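You operate a simulated robot arm through the tools that you are given. There is no shell and no other tool.

The job below is to be done with a simulated robot arm. You get a single attempt, and the scene is never put back.

JOB
Switch the pump on, set about 150 bar on the big gauge, then open the line lever.
Fine: open the lower gold knob to see the needle; the brown knob sets the pressure.

The check looks at the end state, three seconds after you hand in, the way a careful person would. Anything else that was tipped, shoved, dropped, spilled or broken makes it a failure.

ROBOT AND FRAMES
A 6-joint arm with a two-finger parallel gripper, fixed in place. Base frame: the origin is at the foot of the arm, x ahead of it, y to its left, z up. Units: cm, degrees, N and s.
With the tool pointing down near the work surface it reaches from about 10 to 50 cm from the base axis. Its first joint turns from -115.0 to 115.0 degrees. Payload 3.43 kg.
The tool frame sits at the grasp point between the pads (the TCP): z along the fingers, y along the line on which they close. The tips reach 3.4 cm beyond it. Largest opening 12.8 cm; finger width 2.4, thickness 1.2; the body of the gripper, 4.8 by 13 cm, starts 9.6 cm behind the TCP.
Orientation is told as [roll, pitch, yaw] about the base's x, y, z axes, in that order, counted from this pose: with the fingers straight down and closing along the base's y, the tool's x points along the base's -x, its y along +y and its z along -z.

CONTROLS
- The arm moves only by the tool drive_tool. Its argument "motion" is one flat list of numbers, 7 for each row, row after row: the shift along the tool's x, y, z in units of 30 mm (1.0 is 30 mm), then the turn, a rotation vector about the tool's x, y, z in units of 8 degrees (1.0 is 8 degrees), then the closure, from 0 (fully open) to 1 (shut). In form: [tx, ty, tz, rx, ry, rz, jaw, tx, ty, tz, rx, ry, rz, jaw, ...]. A call has 1 to 20 rows; each row shifts and turns the commanded pose from where the row before left it, along the tool's axes as they then stand. A call with a number of a shift or a turn outside -1 to 1 is refused whole. A row lasts 0.2 s, in which the tool goes at most 5 cm and 8.6 degrees; a call with a longer step from one row to the next is refused whole, and so is a gripper value outside its range. Where a pose cannot be reached the arm comes as near as it can. A force on the tool above 40 N (or 10 N above the force at the start of the call, whichever is more), or a blocked arm, ends the call early, and 0.2 s more pass. Each finger travels about 15.3 cm/s and halts on what it meets, pressing with about 35 N; the grip force reading is that of the motor and also rises with nothing between the fingers. The clock runs only during rows and for 0.2 s after the last one: add rows that do not move to give the fingers time. It gives the time, the measured TCP pose, the force on the tool (base axes), the opening and the grip force at its end, in the units of the frame above (readings bear some noise), with the torque about the TCP (base axes, N m) and any sound that the robot's microphone picked up, and new pictures: "views" is both (left out), scene, wrist or none.
- Cameras (640 x 400 px; columns grow to the right, rows downward): "scene" is fixed at [5.09, 64.74, 167.16]; the picture's right is [-0.88, -0.47, 0.00], its down [-0.27, 0.50, -0.82] and it looks along [0.39, -0.73, -0.57] (base axes); focal length 332 px, centre (320, 200). "wrist" rides on the gripper at [7.6, -1.1, -16] in the tool frame; the picture's right is [0.15, 0.99, 0.00], its down [-0.88, 0.13, -0.46] and it looks along [-0.45, 0.07, 0.89] (tool axes); focal length 234 px, centre (320, 200). There is no depth. A picture from a camera that has moved, and an enlarged one, comes with that camera's place and axes in the base frame and with its lens.
- raise_lower(by): slides the trunk up (or, below 0, down) by that many cm; the arm rides with it, the base frame stays. It gives what a move gives, with no picture.
- enlarge(camera, box): a new picture of the part [left, top, right, bottom] of that camera's present view, enlarged. The clock stands still meanwhile.
- job_done(): hands the job in; it is judged then, once.

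Places have to be worked out from the pictures, the camera data and where the tool is seen. Open the gripper and draw the arm clear of the work before you hand the job in, unless the task says otherwise.

The tools are called after "Request:" as a command line: name --argument value ..., lists and objects as JSON in quotes. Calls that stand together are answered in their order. drive_tool: Moves the arm, as the interface text tells. Its arguments: {"type":"object","properties":{"motion":{"type":"array","items":{"type":"number"}},"views":{"type":"string","enum":["both","scene","wrist","none"]}},"required":["motion"]} The other tools are called the same way: raise_lower (by) slides the trunk up or down; enlarge (camera, box) takes an enlarged picture of a part of a camera's view; job_done () hands the job in.

At the start:

```text
clock: 0.0
eef_pos: [36.23, -10.25, 140.05]
orientation: [-0.1, 0.0, -0.1]
wrist_force: [-0.2, -0.1, 0.2]
torque: [0.01, 0.0, -0.02]
finger_gap: 12.77
finger_force: 0.0
trunk travel left (down, up): [-92.5, 6.5]
```

scene: 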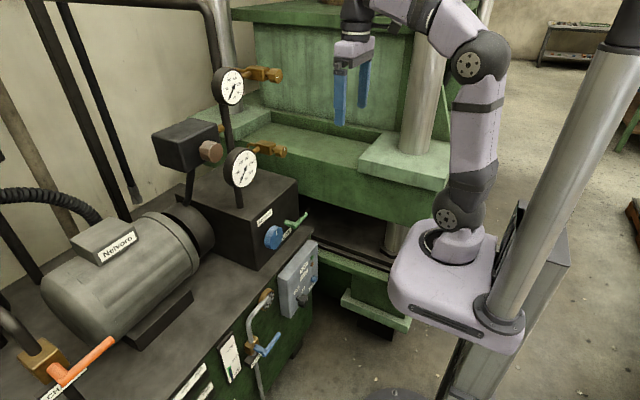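
wrist: 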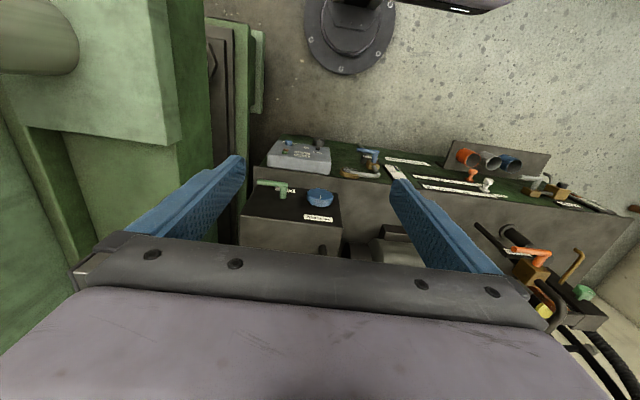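

I start by looking closely at the scene: the pump box, gauges, knobs and levers, before moving anything.

Request:
enlarge --camera "scene" --box '[140, 50, 320, 200]'

Request:
enlarge --camera "scene" --box '[200, 190, 340, 290]'

Request:
enlarge --camera "scene" --box '[160, 280, 320, 400]'

Request:
enlarge --camera "scene" --box '[0, 300, 160, 400]'

Request:
enlarge --camera "wrist" --box '[230, 120, 420, 240]'

Request:
enlarge --camera "wrist" --box '[400, 120, 640, 320]'

```text
2.67 times, centred on (230, 125) of scene
camera zoom: at [5.09, 64.74, 167.16], right [-0.88, -0.47, 0.0], down [-0.27, 0.5, -0.82], along [0.39, -0.73, -0.57], focal length 886 px, centre (560, 400)
```

zoom: 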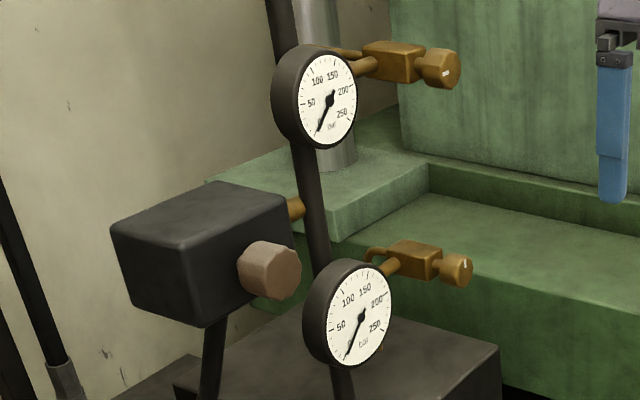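

```text
4.00 times, centred on (270, 240) of scene
camera zoom: at [5.09, 64.74, 167.16], right [-0.88, -0.47, 0.0], down [-0.27, 0.5, -0.82], along [0.39, -0.73, -0.57], focal length 1329 px, centre (520, 40)
```

zoom: 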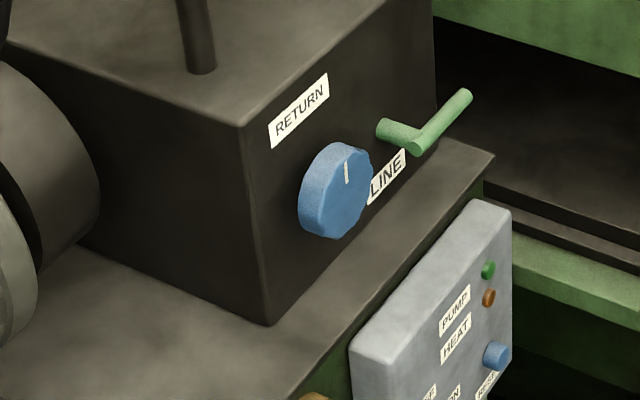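

```text
3.33 times, centred on (240, 340) of scene
camera zoom: at [5.09, 64.74, 167.16], right [-0.88, -0.47, 0.0], down [-0.27, 0.5, -0.82], along [0.39, -0.73, -0.57], focal length 1108 px, centre (587, -267)
```

zoom: 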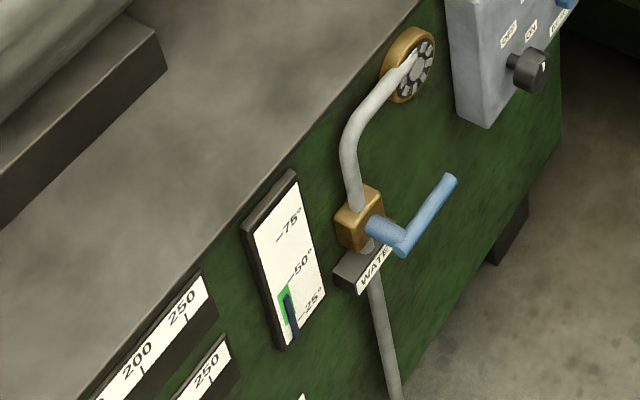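

```text
4.00 times, centred on (80, 350) of scene
camera zoom: at [5.09, 64.74, 167.16], right [-0.88, -0.47, 0.0], down [-0.27, 0.5, -0.82], along [0.39, -0.73, -0.57], focal length 1329 px, centre (1280, -400)
```

zoom: 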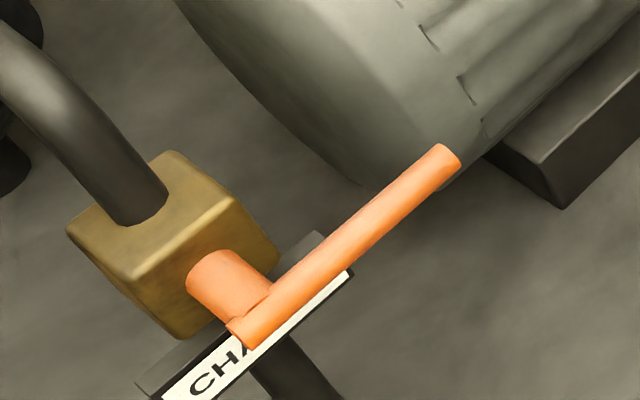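

```text
3.33 times, centred on (325, 180) of wrist
camera zoom: at [28.84, -11.35, 155.93], right [-0.15, 0.99, 0.0], down [0.88, 0.13, 0.46], along [0.45, 0.07, -0.89], focal length 781 px, centre (303, 267)
```

zoom: 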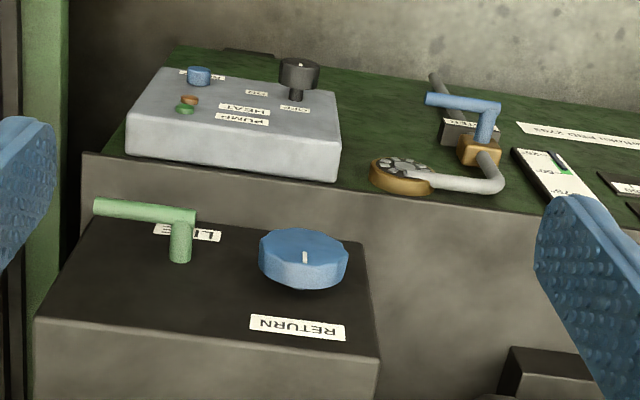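

```text
2.00 times, centred on (520, 220) of wrist
camera zoom: at [28.84, -11.35, 155.93], right [-0.15, 0.99, 0.0], down [0.88, 0.13, 0.46], along [0.45, 0.07, -0.89], focal length 468 px, centre (-80, 160)
```

zoom: 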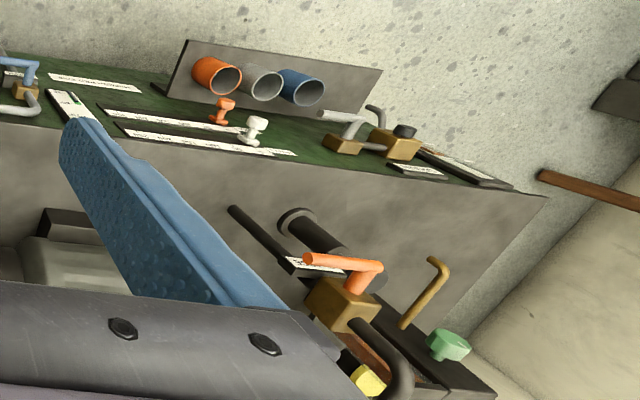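

The pump box (RETURN knob, LINE lever), the control box (PUMP/HEAT lamps, reset, rotary switch) and the gauges all face the robot (-x). I tilt the tool forward 40° where it is, in free space, to see the gauges and gold knobs with the wrist camera.

Request:
drive_tool --motion '[0, 0, 0, 0, -1, 0, 0, 0, 0, 0, 0, -1, 0, 0, 0, 0, 0, 0, -1, 0, 0, 0, 0, 0, 0, -1, 0, 0, 0, 0, 0, 0, -1, 0, 0]' --views "both"

```text
clock: 1.2
eef_pos: [41.65, -13.63, 141.81]
orientation: [0.1, -40.1, 0.0]
wrist_force: [-0.5, -0.4, 0.2]
torque: [-0.01, 0.01, 0.02]
finger_gap: 12.8
finger_force: 0.1
out of reach, approached as far as the arm can: row 3, 4, 5
trunk travel left (down, up): [-92.5, 6.5]
camera wrist: at [25.77, -14.81, 149.16], right [-0.11, 0.99, -0.09], down [0.38, 0.13, 0.92], along [0.92, 0.07, -0.39], focal length 234 px, centre (320, 200)
```

scene: 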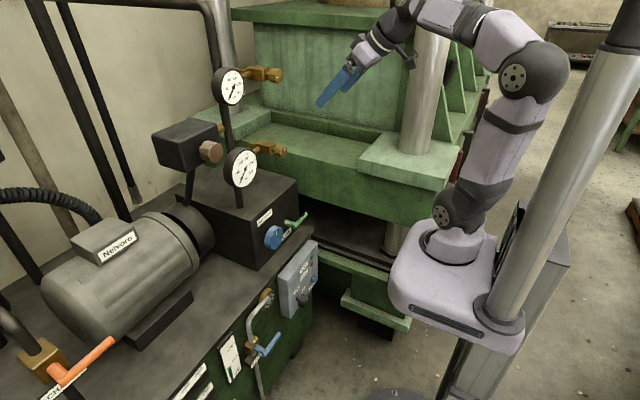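
wrist: 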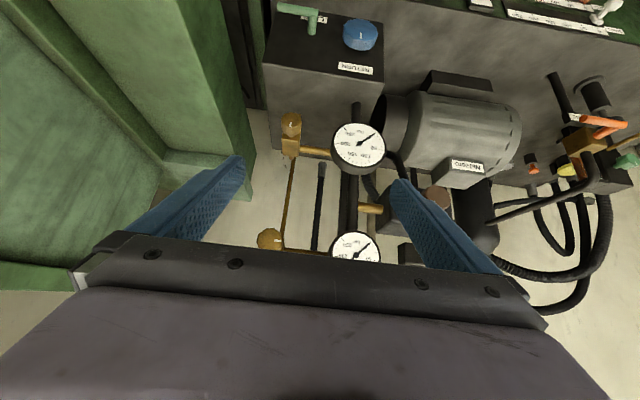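

The lower gauge is the bigger one (near [68, -4, 117]), its gold knob near [65, -20, 116]; the wrist image is upside down. I zoom in on details.

Request:
enlarge --camera "wrist" --box '[240, 90, 440, 215]'

Request:
enlarge --camera "wrist" --box '[260, 0, 400, 90]'

Request:
enlarge --camera "wrist" --box '[330, 110, 400, 154]'

Request:
enlarge --camera "scene" --box '[270, 235, 325, 320]'

Request:
enlarge --camera "wrist" --box '[480, 50, 640, 200]'

Request:
enlarge --camera "scene" --box '[215, 140, 270, 195]'

```text
3.20 times, centred on (340, 152) of wrist
camera zoom: at [25.77, -14.81, 149.16], right [-0.11, 0.99, -0.09], down [0.38, 0.13, 0.92], along [0.92, 0.07, -0.39], focal length 749 px, centre (256, 352)
```

zoom: 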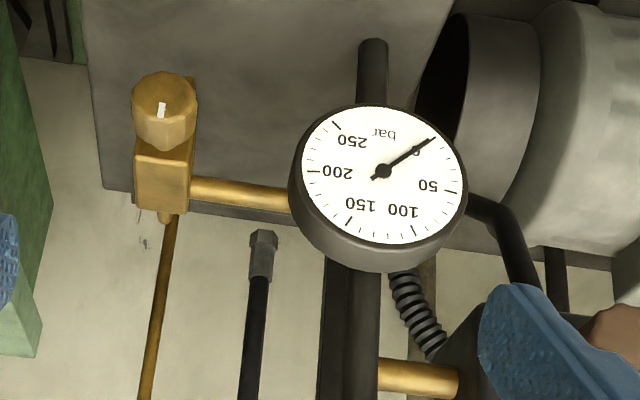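

```text
4.44 times, centred on (330, 45) of wrist
camera zoom: at [25.77, -14.81, 149.16], right [-0.11, 0.99, -0.09], down [0.38, 0.13, 0.92], along [0.92, 0.07, -0.39], focal length 1041 px, centre (276, 889)
```

zoom: 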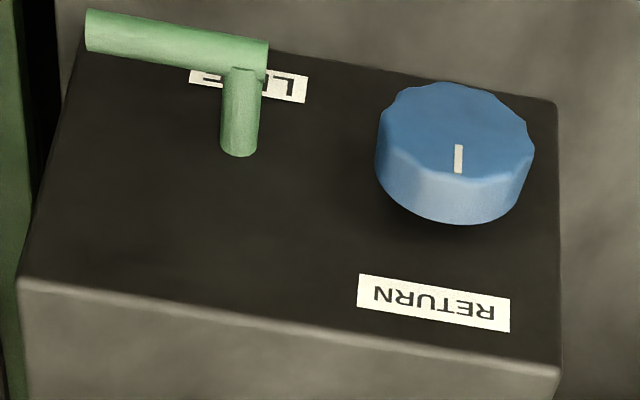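

```text
9.09 times, centred on (365, 132) of wrist
camera zoom: at [25.77, -14.81, 149.16], right [-0.11, 0.99, -0.09], down [0.38, 0.13, 0.92], along [0.92, 0.07, -0.39], focal length 2129 px, centre (-89, 818)
```

zoom: 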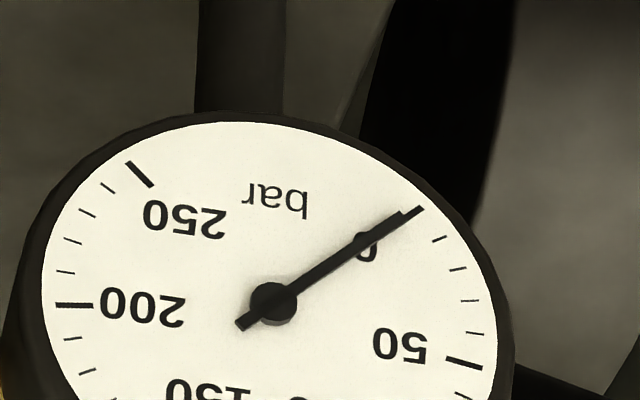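

```text
4.71 times, centred on (298, 278) of scene
camera zoom: at [5.09, 64.74, 167.16], right [-0.88, -0.47, 0.0], down [-0.27, 0.5, -0.82], along [0.39, -0.73, -0.57], focal length 1564 px, centre (426, -165)
```

zoom: 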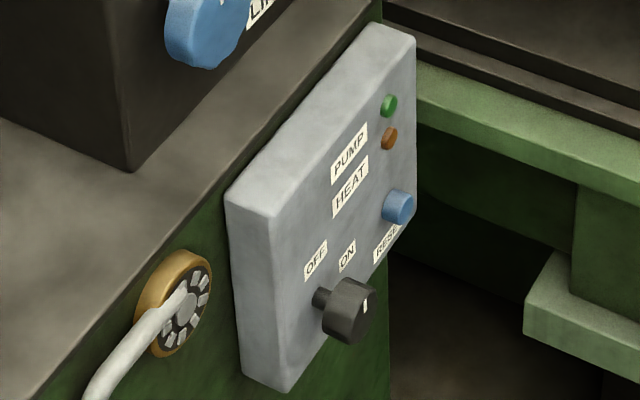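

```text
2.67 times, centred on (560, 125) of wrist
camera zoom: at [25.77, -14.81, 149.16], right [-0.11, 0.99, -0.09], down [0.38, 0.13, 0.92], along [0.92, 0.07, -0.39], focal length 624 px, centre (-320, 400)
```

zoom: 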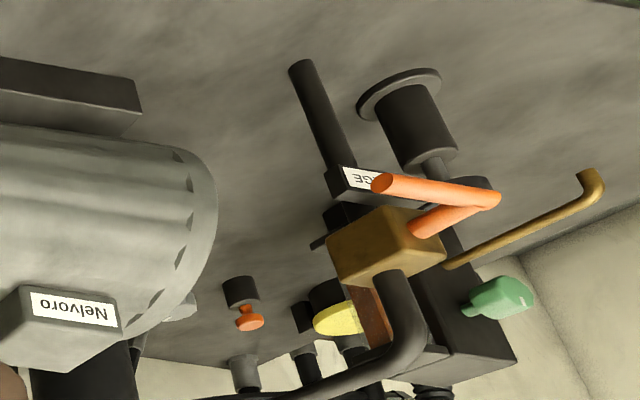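

```text
7.27 times, centred on (242, 168) of scene
camera zoom: at [5.09, 64.74, 167.16], right [-0.88, -0.47, 0.0], down [-0.27, 0.5, -0.82], along [0.39, -0.73, -0.57], focal length 2417 px, centre (884, 436)
```

zoom: 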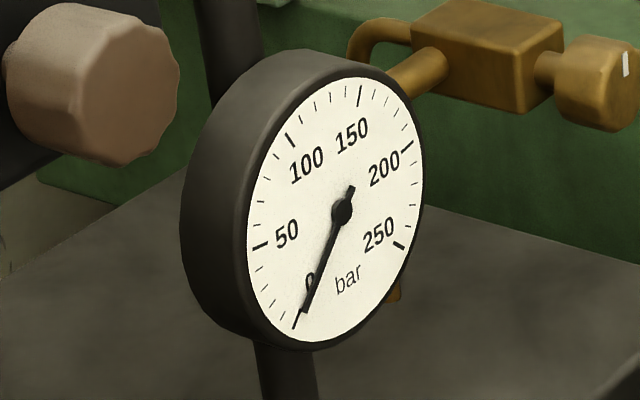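

Needle of the big gauge rests at 0; the control box has a RESET button and an OFF/ON rotary switch. I lower the trunk 40 cm (tool stays at x≈42, y≈-14, well clear of the box at x≥51 and the press pad near y≈-34) to look at the panel from close by.

Request:
raise_lower --by -25

Request:
raise_lower --by -15

Request:
drive_tool --motion '[0, 0, 0, 0, 0, 0, 0]' --views "both"

```text
clock: 3.8
eef_pos: [41.61, -13.55, 116.9]
orientation: [0.1, -39.9, 0.0]
wrist_force: [-0.6, 0.4, -0.4]
torque: [0.02, 0.01, -0.04]
finger_gap: 12.82
finger_force: 0.1
trunk travel left (down, up): [-67.5, 31.5]
```

```text
clock: 5.5
eef_pos: [41.77, -13.64, 101.82]
orientation: [0.0, -39.9, 0.0]
wrist_force: [0.0, -0.5, 0.4]
torque: [0.04, -0.01, 0.02]
finger_gap: 12.8
finger_force: 0.1
trunk travel left (down, up): [-52.5, 46.5]
```

```text
clock: 5.9
eef_pos: [41.65, -13.67, 101.8]
orientation: [0.2, -39.9, 0.0]
wrist_force: [0.2, 0.3, 0.7]
torque: [-0.03, -0.01, 0.03]
finger_gap: 12.82
finger_force: 0.1
trunk travel left (down, up): [-52.5, 46.5]
camera wrist: at [25.79, -14.78, 109.16], right [-0.11, 0.99, -0.09], down [0.38, 0.13, 0.91], along [0.92, 0.07, -0.39], focal length 234 px, centre (320, 200)
```

scene: 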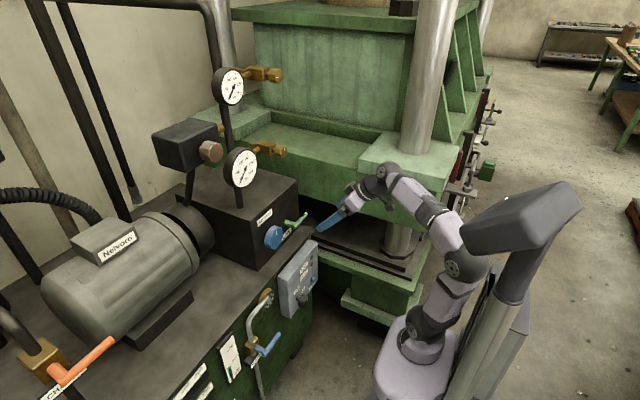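
wrist: 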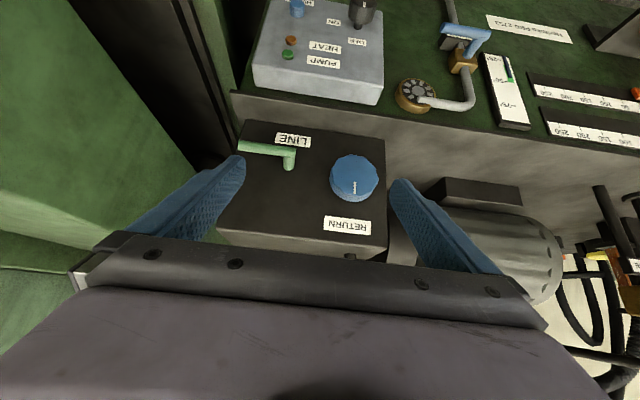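

The panel and pump box are now well in view. I enlarge the details.

Request:
enlarge --camera "wrist" --box '[240, 0, 400, 100]'

Request:
enlarge --camera "wrist" --box '[230, 110, 400, 240]'

Request:
enlarge --camera "wrist" --box '[390, 0, 640, 150]'

```text
4.00 times, centred on (320, 50) of wrist
camera zoom: at [25.79, -14.78, 109.16], right [-0.11, 0.99, -0.09], down [0.38, 0.13, 0.91], along [0.92, 0.07, -0.39], focal length 937 px, centre (320, 800)
```

zoom: 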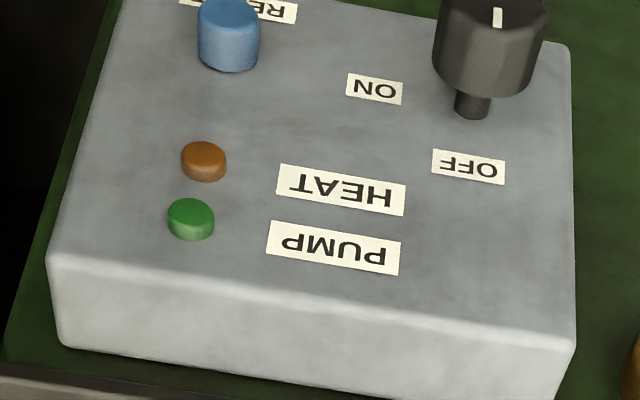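

```text
3.08 times, centred on (315, 175) of wrist
camera zoom: at [25.79, -14.78, 109.16], right [-0.11, 0.99, -0.09], down [0.38, 0.13, 0.91], along [0.92, 0.07, -0.39], focal length 720 px, centre (335, 277)
```

zoom: 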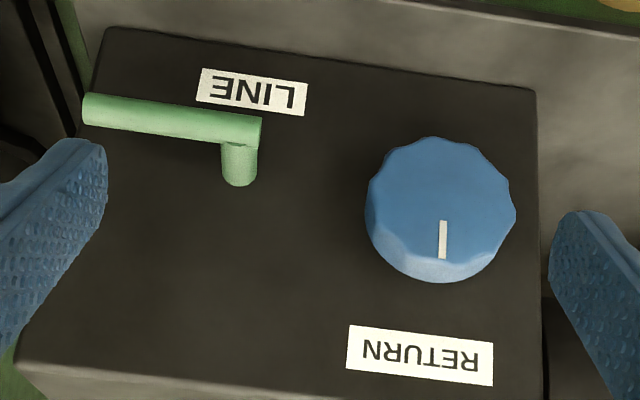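

```text
2.56 times, centred on (515, 75) of wrist
camera zoom: at [25.79, -14.78, 109.16], right [-0.11, 0.99, -0.09], down [0.38, 0.13, 0.91], along [0.92, 0.07, -0.39], focal length 600 px, centre (-179, 520)
```

zoom: 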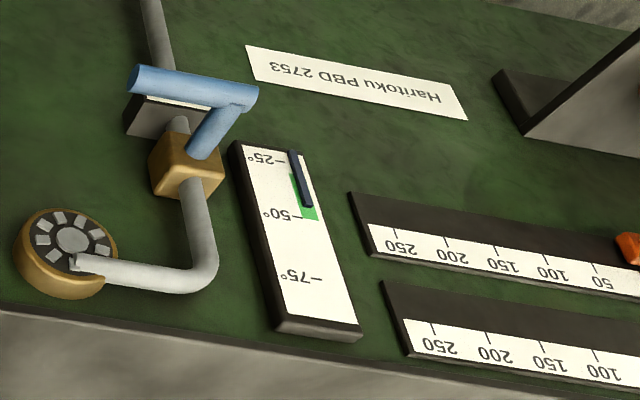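

Switch mark points up at OFF; ON is 90° clockwise (viewer facing the panel), knob at about [51.6, -8.5, 59]. I now pitch the tool the remaining 50° so the fingers point straight at +x, still in free space.

Request:
drive_tool --motion '[0, 0, 0, 0, -1, 0, 0, 0, 0, 0, 0, -1, 0, 0, 0, 0, 0, 0, -1, 0, 0, 0, 0, 0, 0, -1, 0, 0, 0, 0, 0, 0, -1, 0, 0, 0, 0, 0, 0, -1, 0, 0, 0, 0, 0, 0, -0.26, 0, 0]' --views "both"

```text
clock: 7.5
eef_pos: [46.52, -18.08, 102.27]
orientation: [108.7, -90.0, -108.7]
wrist_force: [-1.1, 1.0, 0.6]
torque: [0.0, -0.01, 0.04]
finger_gap: 12.81
finger_force: 0.1
out of reach, approached as far as the arm can: row 1, 2, 3, 4
trunk travel left (down, up): [-52.5, 46.5]
camera wrist: at [30.61, -19.12, 94.73], right [0.0, 0.99, -0.15], down [-0.46, 0.13, 0.88], along [0.89, 0.07, 0.45], focal length 234 px, centre (320, 200)
```

scene: 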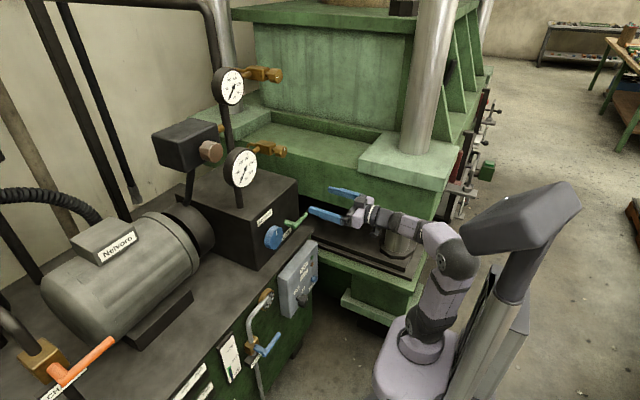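
wrist: 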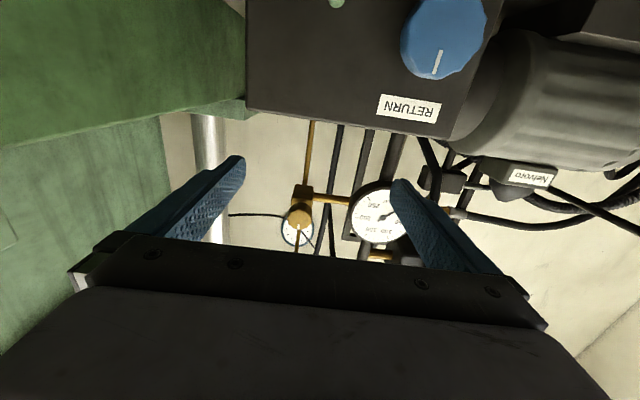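

The tool now points at +x (TCP [46.5, -18, 102]). I notice another dial behind the lower gold knob, so I enlarge that.

Request:
enlarge --camera "wrist" --box '[250, 160, 450, 270]'

Request:
enlarge --camera "scene" --box '[260, 150, 400, 250]'

```text
3.20 times, centred on (350, 215) of wrist
camera zoom: at [30.61, -19.12, 94.73], right [0.0, 0.99, -0.15], down [-0.46, 0.13, 0.88], along [0.89, 0.07, 0.45], focal length 749 px, centre (224, 152)
```

zoom: 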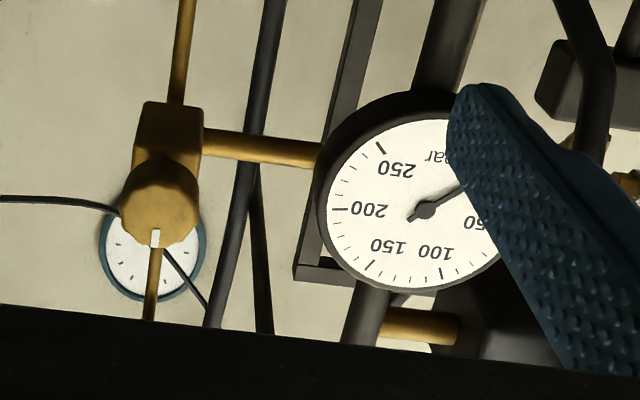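

```text
4.00 times, centred on (330, 200) of scene
camera zoom: at [5.09, 64.74, 167.16], right [-0.88, -0.47, 0.0], down [-0.27, 0.5, -0.82], along [0.39, -0.73, -0.57], focal length 1329 px, centre (280, 200)
```

zoom: 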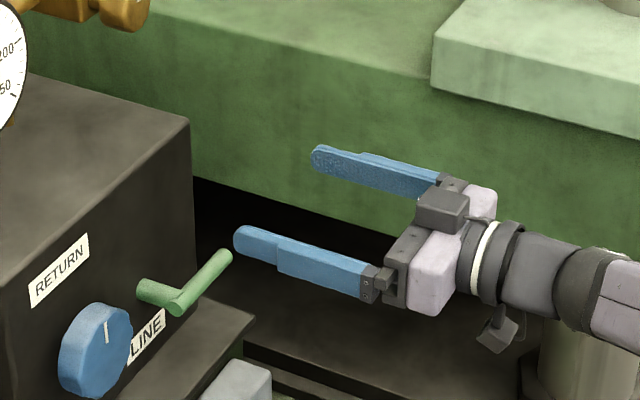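

That dial is just a wall clock. Now I shift the tool sideways to y≈-8.5 (in line with the rotary switch), staying high.

Request:
drive_tool --motion '[0, 0.8, 0, 0, 0, 0, 0, 0, 0.8, 0, 0, 0, 0, 0, 0, 0.8, 0, 0, 0, 0, 0, 0, 0.8, 0, 0, 0, 0, 0, 0, 0, 0, 0, 0, 0, 0]' --views "none"

```text
clock: 8.7
eef_pos: [49.71, -10.85, 100.31]
orientation: [67.2, -89.8, -67.2]
wrist_force: [-0.4, -0.6, -0.3]
torque: [0.02, -0.01, 0.01]
finger_gap: 12.79
finger_force: 0.0
out of reach, approached as far as the arm can: row 1, 2, 3, 4
trunk travel left (down, up): [-52.5, 46.5]
```

At this height relative to the arm the minimum reach is about 50 cm with horizontal fingers. I test whether a lower arm posture allows retracting: down 15 cm (still clear of the lever and knob at x≥59), then back 6 cm.

Request:
drive_tool --motion '[1, 0, 0, 0, 0, 0, 0, 1, 0, 0, 0, 0, 0, 0, 1, 0, 0, 0, 0, 0, 0, 1, 0, 0, 0, 0, 0, 0, 1, 0, 0, 0, 0, 0, 0, 0, 0, -1, 0, 0, 0, 0, 0, 0, -1, 0, 0, 0, 0]' --views "scene"

```text
clock: 10.3
eef_pos: [49.5, -15.24, 86.23]
orientation: [63.9, -89.9, -63.9]
wrist_force: [0.2, -0.4, -0.4]
torque: [0.0, 0.0, -0.02]
finger_gap: 12.8
finger_force: 0.0
out of reach, approached as far as the arm can: row 3, 4, 5, 6, 7
trunk travel left (down, up): [-52.5, 46.5]
```

scene: 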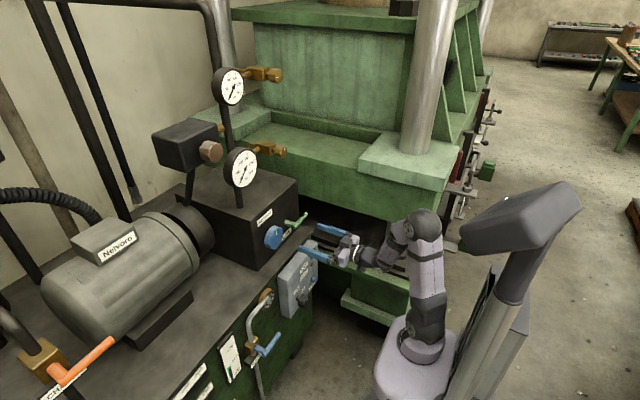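

Lower posture is worse (pushed outward). I try the other way: raise the tool relative to the arm by ~30 cm and then retract.

Request:
drive_tool --motion '[-1, 0, 0, 0, 0, 0, 0, -1, 0, 0, 0, 0, 0, 0, -1, 0, 0, 0, 0, 0, 0, -1, 0, 0, 0, 0, 0, 0, -1, 0, 0, 0, 0, 0, 0, -1, 0, 0, 0, 0, 0, 0, -1, 0, 0, 0, 0, 0, 0, -1, 0, 0, 0, 0, 0, 0, -1, 0, 0, 0, 0, 0, 0, -1, 0, 0, 0, 0, 0, 0, 0, 0, -1, 0, 0, 0, 0, 0, 0, -1, 0, 0, 0, 0]' --views "scene"

```text
clock: 12.9
eef_pos: [46.86, -18.9, 116.71]
orientation: [57.4, -90.0, -57.3]
wrist_force: [0.3, -1.2, 0.3]
torque: [-0.01, 0.01, 0.02]
finger_gap: 12.8
finger_force: 0.0
out of reach, approached as far as the arm can: row 8, 11, 12
trunk travel left (down, up): [-52.5, 46.5]
```

scene: 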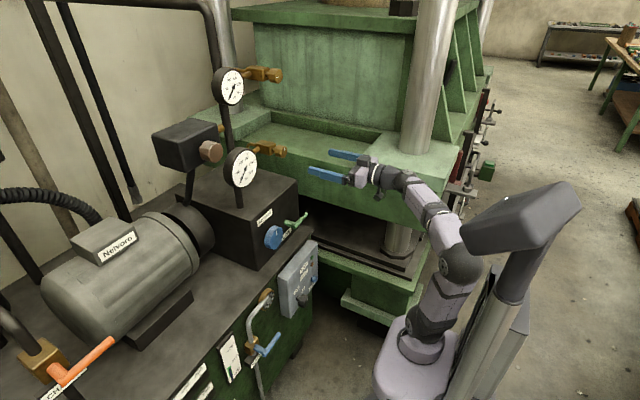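

Minimum radius stays near 50 cm. I test the flipped tool (rolled 180° about its own axis, camera on top), here in free space, to see if that posture has more freedom.

Request:
drive_tool --motion '[0, 0, 0, 0, 0, 1, 0, 0, 0, 0, 0, 0, 1, 0, 0, 0, 0, 0, 0, 1, 0, 0, 0, 0, 0, 0, 1, 0, 0, 0, 0, 0, 0, 1, 0, 0, 0, 0, 0, 0, 1, 0, 0, 0, 0, 0, 0, 1, 0, 0, 0, 0, 0, 0, 1, 0, 0, 0, 0, 0, 0, 1, 0, 0, 0, 0, 0, 0, 1, 0, 0, 0, 0, 0, 0, 1, 0, 0, 0, 0, 0, 0, 1, 0]' --views "both"

```text
clock: 15.5
eef_pos: [46.83, -18.83, 116.57]
orientation: [89.9, 6.2, -89.9]
wrist_force: [-0.6, 0.5, -0.2]
torque: [0.02, -0.02, -0.02]
finger_gap: 12.8
finger_force: 0.1
trunk travel left (down, up): [-52.5, 46.5]
camera wrist: at [31.05, -11.23, 116.32], right [0.0, 0.04, 1.0], down [-0.45, -0.89, 0.03], along [0.89, -0.45, 0.02], focal length 234 px, centre (320, 200)
```

scene: 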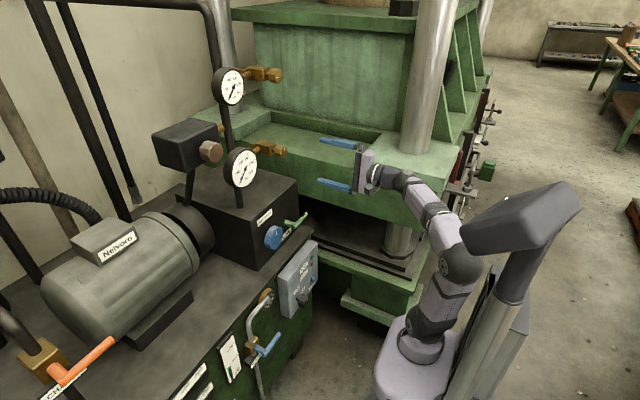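
wrist: 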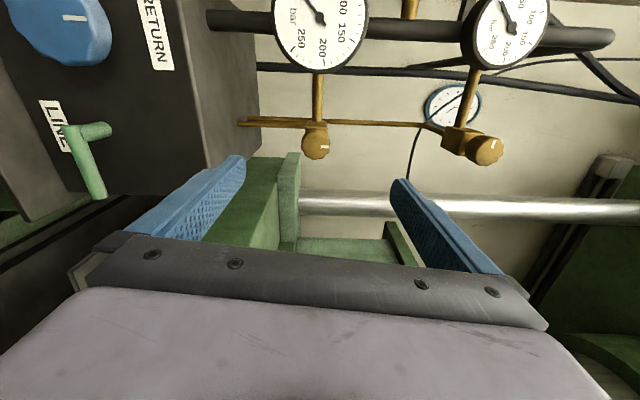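

Rolling goes freely (96° so far). I continue the other 84° so the camera is on top.

Request:
drive_tool --motion '[0, 0, 0, 0, 0, 1, 0, 0, 0, 0, 0, 0, 1, 0, 0, 0, 0, 0, 0, 1, 0, 0, 0, 0, 0, 0, 1, 0, 0, 0, 0, 0, 0, 1, 0, 0, 0, 0, 0, 0, 1, 0, 0, 0, 0, 0, 0, 1, 0, 0, 0, 0, 0, 0, 1, 0, 0, 0, 0, 0, 0, 1, 0, 0, 0, 0, 0, 0, 1, 0, 0, 0, 0, 0, 0, 0.5, 0]' --views "both"

```text
clock: 17.9
eef_pos: [46.86, -18.89, 116.61]
orientation: [-76.5, 89.9, 103.6]
wrist_force: [0.4, -0.2, -0.6]
torque: [-0.01, 0.0, 0.01]
finger_gap: 12.79
finger_force: 0.0
trunk travel left (down, up): [-52.5, 46.5]
camera wrist: at [31.09, -17.78, 124.19], right [0.0, -0.99, 0.14], down [-0.46, -0.13, -0.88], along [0.89, -0.06, -0.45], focal length 234 px, centre (320, 200)
```

scene: 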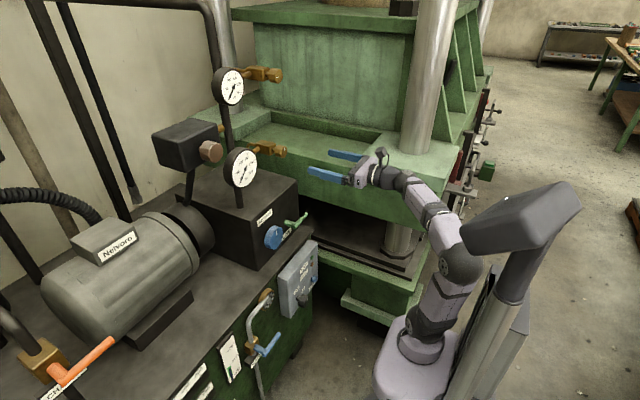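
wrist: 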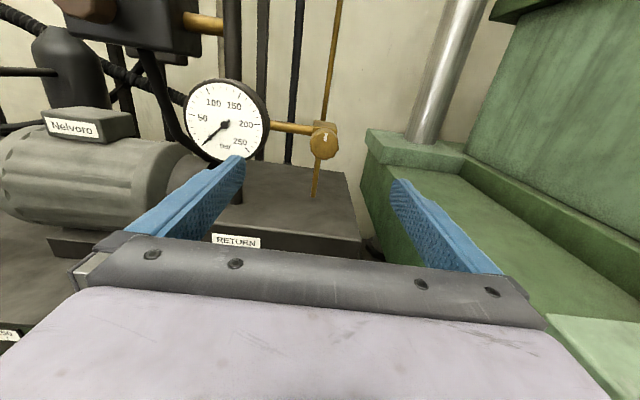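

The flipped posture works; now tool x is up, tool y is to the right (-y), tool z forward. I lower the trunk by 42 cm to bring the tool to z≈75, just above the control-box switches, and look.

Request:
raise_lower --by -42

Request:
drive_tool --motion '[0, 0, 0, 0, 0, 0, 0]' --views "both"

```text
refused: -42 is not a number from -40 to 40
```

```text
clock: 18.3
eef_pos: [46.88, -18.87, 116.57]
orientation: [-63.5, 89.9, 116.7]
wrist_force: [0.3, 0.3, -0.3]
torque: [0.01, 0.04, -0.01]
finger_gap: 12.83
finger_force: 0.1
trunk travel left (down, up): [-52.5, 46.5]
camera wrist: at [31.09, -17.77, 124.18], right [0.0, -0.99, 0.14], down [-0.46, -0.13, -0.88], along [0.89, -0.06, -0.45], focal length 234 px, centre (320, 200)
```

scene: 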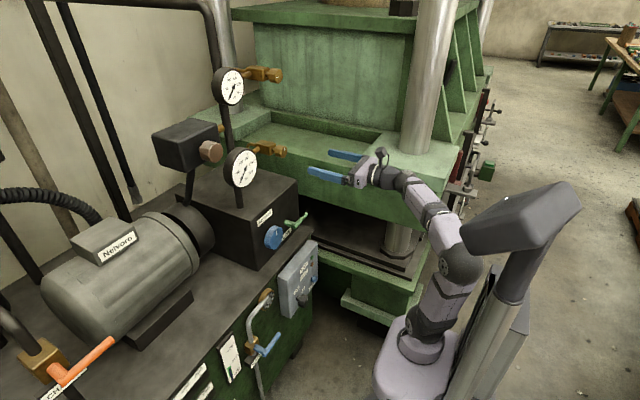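
wrist: 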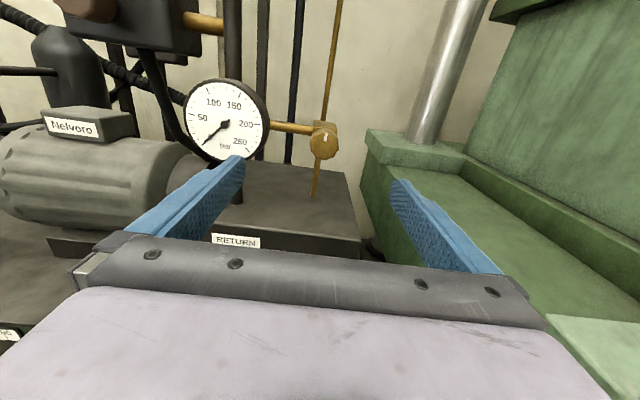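

Trunk moves are limited to 40 cm. I first shift the tool toward y≈-10 (away from the press), then lower 38 cm; nothing is at x<55 on that path at those heights.

Request:
drive_tool --motion '[0, -0.7, 0.3, 0, 0, 0, 0, 0, -0.7, 0.3, 0, 0, 0, 0, 0, -0.7, 0.3, 0, 0, 0, 0, 0, -0.7, 0.2, 0, 0, 0, 0]' --views "none"

Request:
raise_lower --by -38

Request:
drive_tool --motion '[0, 0, 0, 0, 0, 0, 0]' --views "both"

```text
clock: 19.3
eef_pos: [52.48, -12.23, 116.93]
orientation: [-54.9, 90.0, 125.2]
wrist_force: [0.8, -1.1, 0.1]
torque: [-0.01, 0.01, 0.02]
finger_gap: 12.81
finger_force: 0.0
out of reach, approached as far as the arm can: row 1, 2, 3, 4
trunk travel left (down, up): [-52.5, 46.5]
```

```text
clock: 23.0
eef_pos: [52.89, -12.31, 78.28]
orientation: [-15.1, 89.5, 165.0]
wrist_force: [0.6, -0.2, 0.7]
torque: [0.04, 0.01, -0.01]
finger_gap: 12.8
finger_force: 0.0
trunk travel left (down, up): [-14.5, 84.5]
```

```text
clock: 23.4
eef_pos: [52.96, -12.29, 78.3]
orientation: [-13.9, 89.5, 166.3]
wrist_force: [0.0, 0.9, -0.3]
torque: [-0.01, 0.0, -0.01]
finger_gap: 12.81
finger_force: 0.0
trunk travel left (down, up): [-14.5, 84.5]
camera wrist: at [37.19, -11.23, 86.06], right [0.0, -0.99, 0.14], down [-0.46, -0.13, -0.88], along [0.89, -0.06, -0.46], focal length 234 px, centre (320, 200)
```

scene: 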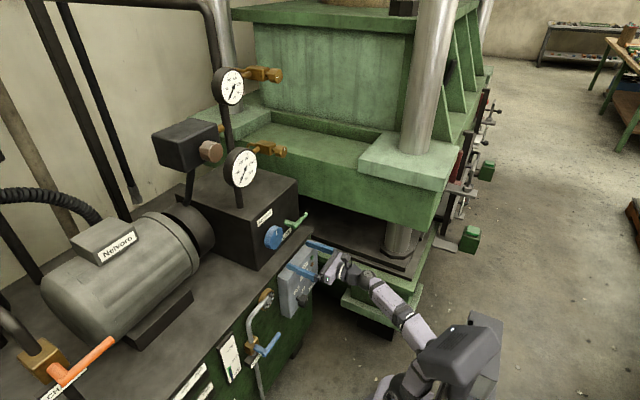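
wrist: 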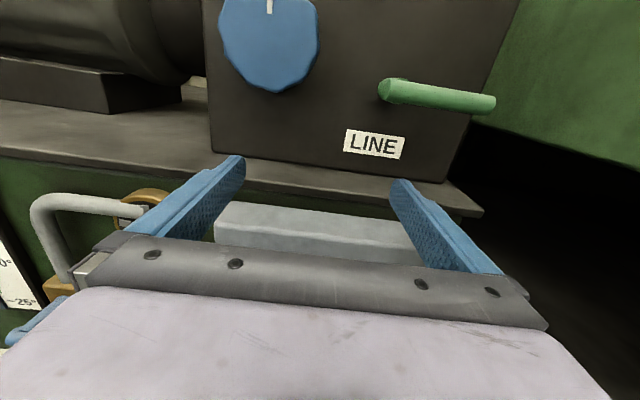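

TCP is at [53, -12.3, 78], just above the control box. I try retracting to x≈49 and shifting to y≈-8.5 here in small rows to see how the arm takes it.

Request:
drive_tool --motion '[0, 0, -0.5, 0, 0, 0, 0, 0, 0, -0.5, 0, 0, 0, 0, 0, -0.3, -0.3, 0, 0, 0, 0, 0, -0.3, -0.3, 0, 0, 0, 0, 0, -0.3, -0.2, 0, 0, 0, 0, 0, -0.3, 0, 0, 0, 0, 0]' --views "none"

```text
clock: 24.8
eef_pos: [52.95, -11.94, 79.19]
orientation: [12.1, 89.5, -167.9]
wrist_force: [-0.9, -0.4, 0.3]
torque: [-0.01, 0.04, -0.02]
finger_gap: 12.82
finger_force: 0.1
out of reach, approached as far as the arm can: row 1, 2, 3, 4, 5, 6
trunk travel left (down, up): [-14.5, 84.5]
```

The limit seems to be the upper arm not leaning back, so yawing the tool (wrist toward the right) will give slack. I raise 2 cm, then yaw 25° while drawing back; the fingers stay below the LINE lever (z≈86) and above the tank top (z≈77).

Request:
drive_tool --motion '[0.6, 0, 0, 0, 0, 0, 0, 0, 0, -0.1, 0.6, 0, 0, 0, 0, 0, -0.3, 0.6, 0, 0, 0, 0, 0, -0.4, 0.6, 0, 0, 0, 0, 0, -0.5, 0.6, 0, 0, 0, 0, 0, -0.5, 0.725, 0, 0, 0, 0, 0, -0.5, 0, 0, 0, 0, 0, 0, -0.5, 0, 0, 0, 0]' --views "both"

```text
clock: 26.6
eef_pos: [44.46, -14.62, 81.54]
orientation: [-69.7, 89.9, 135.5]
wrist_force: [0.6, 0.2, 0.6]
torque: [0.02, 0.0, 0.01]
finger_gap: 12.79
finger_force: 0.1
trunk travel left (down, up): [-14.5, 84.5]
camera wrist: at [29.64, -20.34, 89.02], right [0.42, -0.9, 0.14], down [-0.36, -0.31, -0.88], along [0.83, 0.32, -0.45], focal length 234 px, centre (320, 200)
```

scene: 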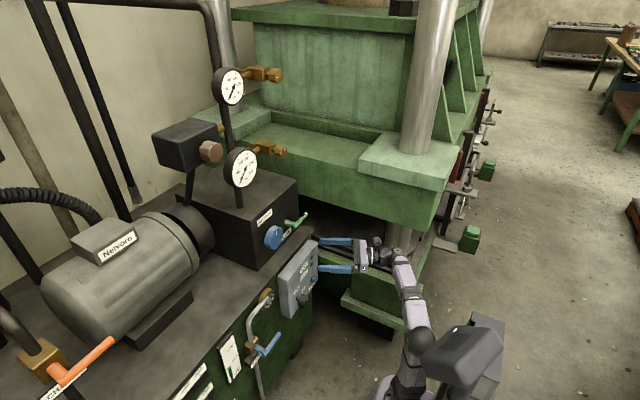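
wrist: 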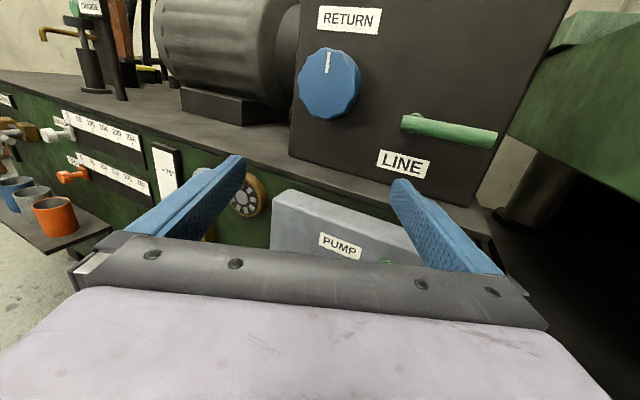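

Yawed, the arm retracts freely (TCP [44.5, -14.6, 81.5]). Now I roll the tool -45° about the base x axis (so that a later +90° turn is centred) and descend towards the switch, keeping the tips at x<50.

Request:
drive_tool --motion '[0, 0, 0, 0, -0.396, -0.85, 0, 0, 0, 0, 0, -0.396, -0.85, 0, 0, 0, 0, 0, -0.396, -0.85, 0, 0, 0, 0, 0, -0.396, -0.85, 0, 0, 0, 0, 0, -0.396, -0.85, 0, 0, 0, 0, 0, -0.396, -0.85, 0, -0.554, -0.764, 0.38, 0, 0, 0, 0, -0.554, -0.764, 0.38, 0, 0, 0, 0, -0.554, -0.764, 0.38, 0, 0, 0, 0, -0.554, -0.764, 0.38, 0, 0, 0, 0]' --views "both"

```text
clock: 28.8
eef_pos: [44.67, -11.99, 69.54]
orientation: [64.9, 45.0, -89.9]
wrist_force: [0.3, -0.5, 0.5]
torque: [0.04, 0.02, -0.01]
finger_gap: 12.81
finger_force: 0.0
trunk travel left (down, up): [-14.5, 84.5]
camera wrist: at [29.89, -10.66, 78.96], right [0.42, -0.53, 0.74], down [-0.36, -0.84, -0.4], along [0.84, -0.09, -0.54], focal length 234 px, centre (320, 200)
```

scene: 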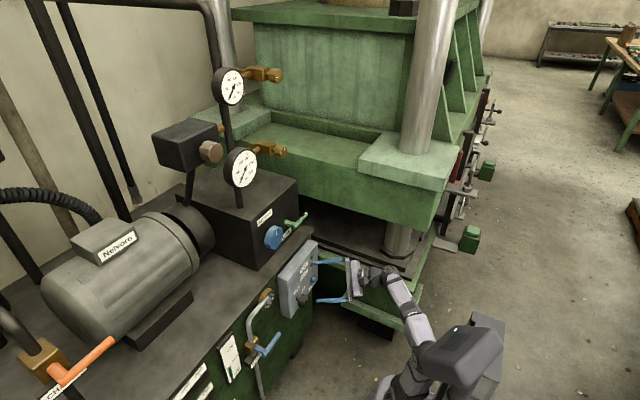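
wrist: 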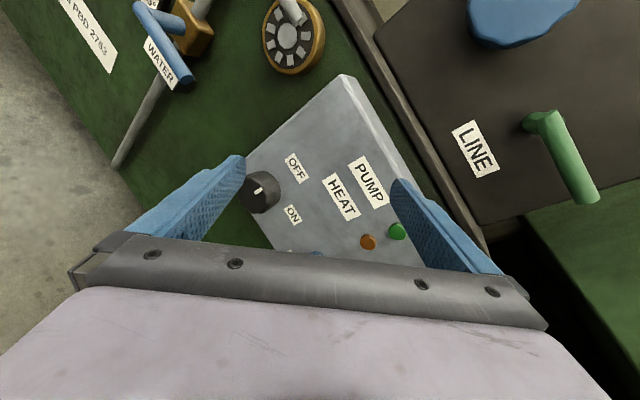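

The switch knob is visible between the fingers. I enlarge to locate it and the panel plane.

Request:
enlarge --camera "wrist" --box '[230, 70, 430, 260]'

Request:
enlarge --camera "scene" --box '[270, 235, 370, 320]'

```text
2.11 times, centred on (330, 165) of wrist
camera zoom: at [29.89, -10.66, 78.96], right [0.42, -0.53, 0.74], down [-0.36, -0.84, -0.4], along [0.84, -0.09, -0.54], focal length 493 px, centre (299, 274)
```

zoom: 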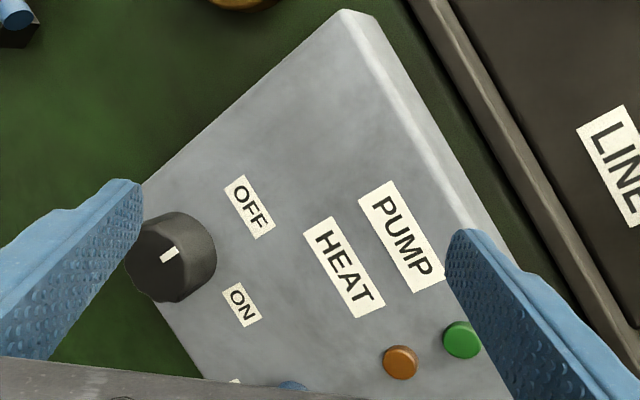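

```text
4.71 times, centred on (320, 278) of scene
camera zoom: at [5.09, 64.74, 167.16], right [-0.88, -0.47, 0.0], down [-0.27, 0.5, -0.82], along [0.39, -0.73, -0.57], focal length 1564 px, centre (320, -165)
```

zoom: 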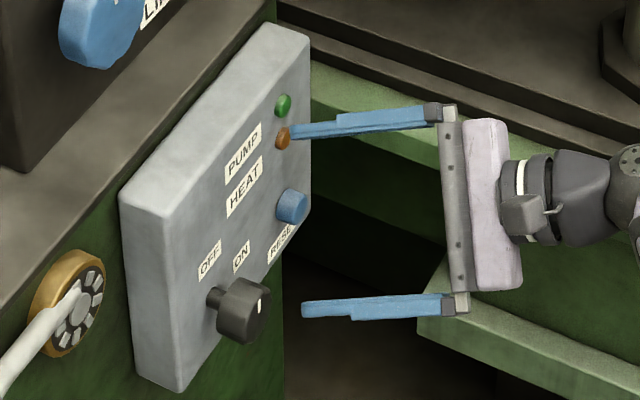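

Knob face centre is at about [50.0, -8.3, 58.8], panel plane x≈54.3. For a square grip the closing line must be perpendicular to x, so I roll -90° about the tool axis, then descend to a pre-grasp point 5 cm back along the tool axis.

Request:
drive_tool --motion '[0, 0, 0, 0, 0, -0.9375, 0, 0, 0, 0, 0, 0, -0.9375, 0, 0, 0, 0, 0, 0, -0.9375, 0, 0, 0, 0, 0, 0, -0.9375, 0, 0, 0, 0, 0, 0, -0.9375, 0, 0, 0, 0, 0, 0, -0.9375, 0, 0, 0, 0, 0, 0, -0.9375, 0, 0, 0, 0, 0, 0, -0.9375, 0, 0, 0, 0, 0, 0, -0.9375, 0, 0, 0, 0, 0, 0, -0.9375, 0, 0, 0, 0, 0, 0, -0.9375, 0, 0, 0, 0, 0, 0, -0.9375, 0, 0.79, -0.55, 0.41, 0, 0, 0, 0, 0.79, -0.55, 0.41, 0, 0, 0, 0, 0.79, -0.55, 0.41, 0, 0, 0, 0]' --views "both"

```text
clock: 32.0
eef_pos: [45.06, -9.67, 60.4]
orientation: [67.1, -40.0, -56.5]
wrist_force: [0.3, -0.5, 0.6]
torque: [-0.01, -0.02, 0.0]
finger_gap: 12.79
finger_force: 0.1
trunk travel left (down, up): [-14.5, 84.5]
camera wrist: at [27.51, -10.59, 59.5], right [-0.06, 0.79, 0.61], down [-0.04, -0.61, 0.79], along [1.0, 0.03, 0.07], focal length 234 px, centre (320, 200)
```

scene: 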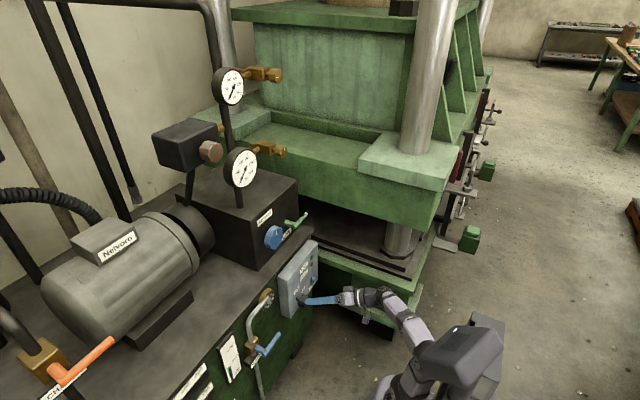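
wrist: 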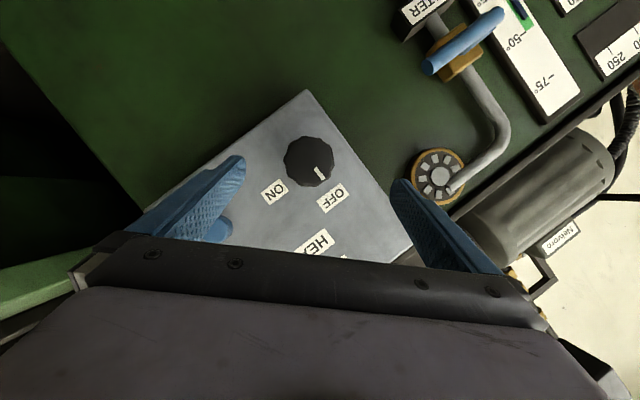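

Very good view straight along x: the mark points up to OFF, ON is to the right (-y). I enlarge to get the knob centre precisely.

Request:
enlarge --camera "wrist" --box '[230, 100, 400, 230]'

```text
3.08 times, centred on (315, 165) of wrist
camera zoom: at [27.51, -10.59, 59.5], right [-0.06, 0.79, 0.61], down [-0.04, -0.61, 0.79], along [1.0, 0.03, 0.07], focal length 720 px, centre (335, 308)
```

zoom: 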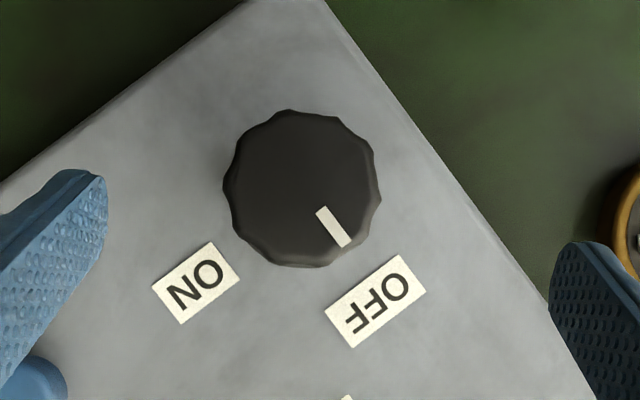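

Knob axis comes out at y≈-8.5, z≈57.5, radius ≈2.4 cm. I centre on it and advance so TCP reaches x≈49.5 (tips about 1 cm short of the panel).

Request:
drive_tool --motion '[0.251, -0.398, 0, 0, 0, 0, 0, 0, 0, 0.6, 0, 0, 0, 0, 0, 0, 0.6, 0, 0, 0, 0, 0, 0, 0.55, 0, 0, 0, 0]' --views "both"

```text
clock: 33.0
eef_pos: [49.33, -8.84, 57.44]
orientation: [67.1, -39.8, -56.4]
wrist_force: [0.4, 0.6, 0.1]
torque: [0.01, -0.03, -0.04]
finger_gap: 12.79
finger_force: 0.1
trunk travel left (down, up): [-14.5, 84.5]
camera wrist: at [31.9, -9.42, 56.58], right [-0.06, 0.79, 0.61], down [-0.04, -0.61, 0.79], along [1.0, 0.03, 0.07], focal length 234 px, centre (320, 200)
```

scene: 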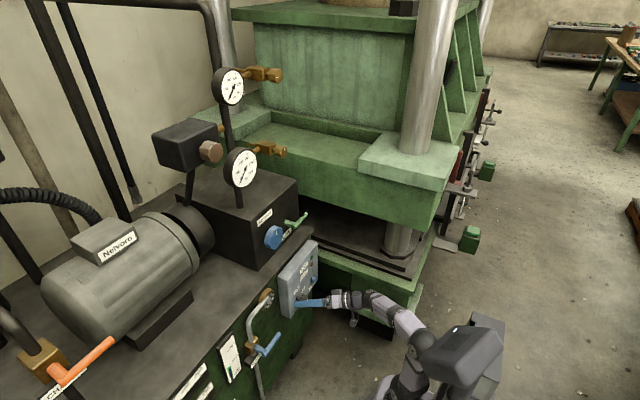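
wrist: 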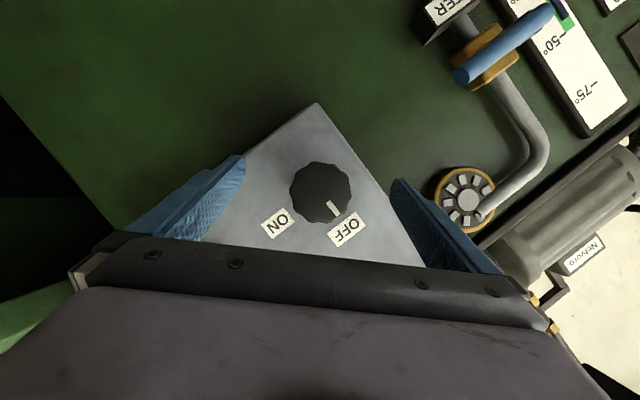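

Centred on the knob within a few mm. I close the fingers on it with a few holding rows and watch the forces.

Request:
drive_tool --motion '[0, 0, 0, 0, 0, 0, 0.5, 0, 0, 0, 0, 0, 0, 0.6, 0, 0, 0, 0, 0, 0, 0.7, 0, 0, 0, 0, 0, 0, 0.75, 0, 0, 0, 0, 0, 0, 0.75]' --views "wrist"

```text
clock: 34.2
eef_pos: [49.45, -8.67, 57.64]
orientation: [67.1, -39.8, -56.4]
wrist_force: [6.7, 7.9, 6.9]
torque: [0.09, 0.49, 0.33]
finger_gap: 4.97
finger_force: 45.0
trunk travel left (down, up): [-14.5, 84.5]
camera wrist: at [31.9, -9.36, 56.65], right [-0.07, 0.79, 0.61], down [-0.04, -0.61, 0.79], along [1.0, 0.03, 0.07], focal length 234 px, centre (320, 200)
```

wrist: 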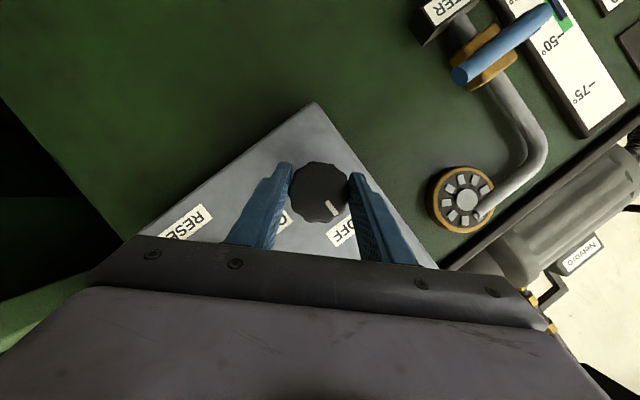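

The knob is held (gap 5.0 cm). I turn it clockwise (+x axis) in a first half of 45°, then check.

Request:
drive_tool --motion '[0, 0, 0, -0.396, 0, 0.85, 0.75, 0, 0, 0, -0.396, 0, 0.85, 0.75, 0, 0, 0, -0.396, 0, 0.85, 0.75, 0, 0, 0, -0.396, 0, 0.85, 0.75, 0, 0, 0, -0.396, 0, 0.85, 0.75, 0, 0, 0, -0.396, 0, 0.85, 0.75]' --views "wrist"

```text
clock: 35.6
eef_pos: [49.47, -8.56, 57.54]
orientation: [90.0, 0.0, -64.9]
wrist_force: [8.4, 4.7, 4.3]
torque: [-0.03, -1.31, 0.22]
finger_gap: 4.97
finger_force: 45.1
trunk travel left (down, up): [-14.5, 84.5]
camera wrist: at [31.89, -8.53, 56.35], right [-0.06, 0.13, 0.99], down [-0.04, -0.99, 0.13], along [1.0, -0.03, 0.07], focal length 234 px, centre (320, 200)
```

wrist: 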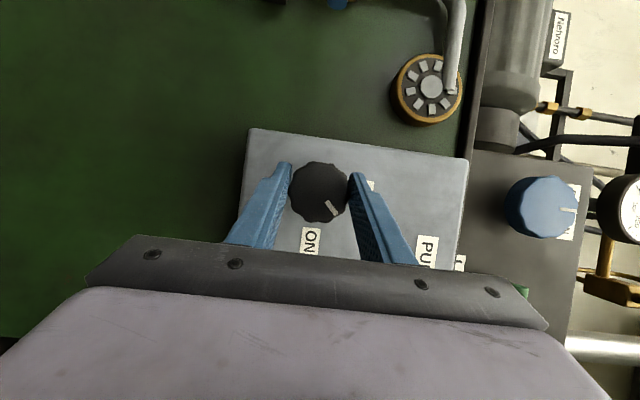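

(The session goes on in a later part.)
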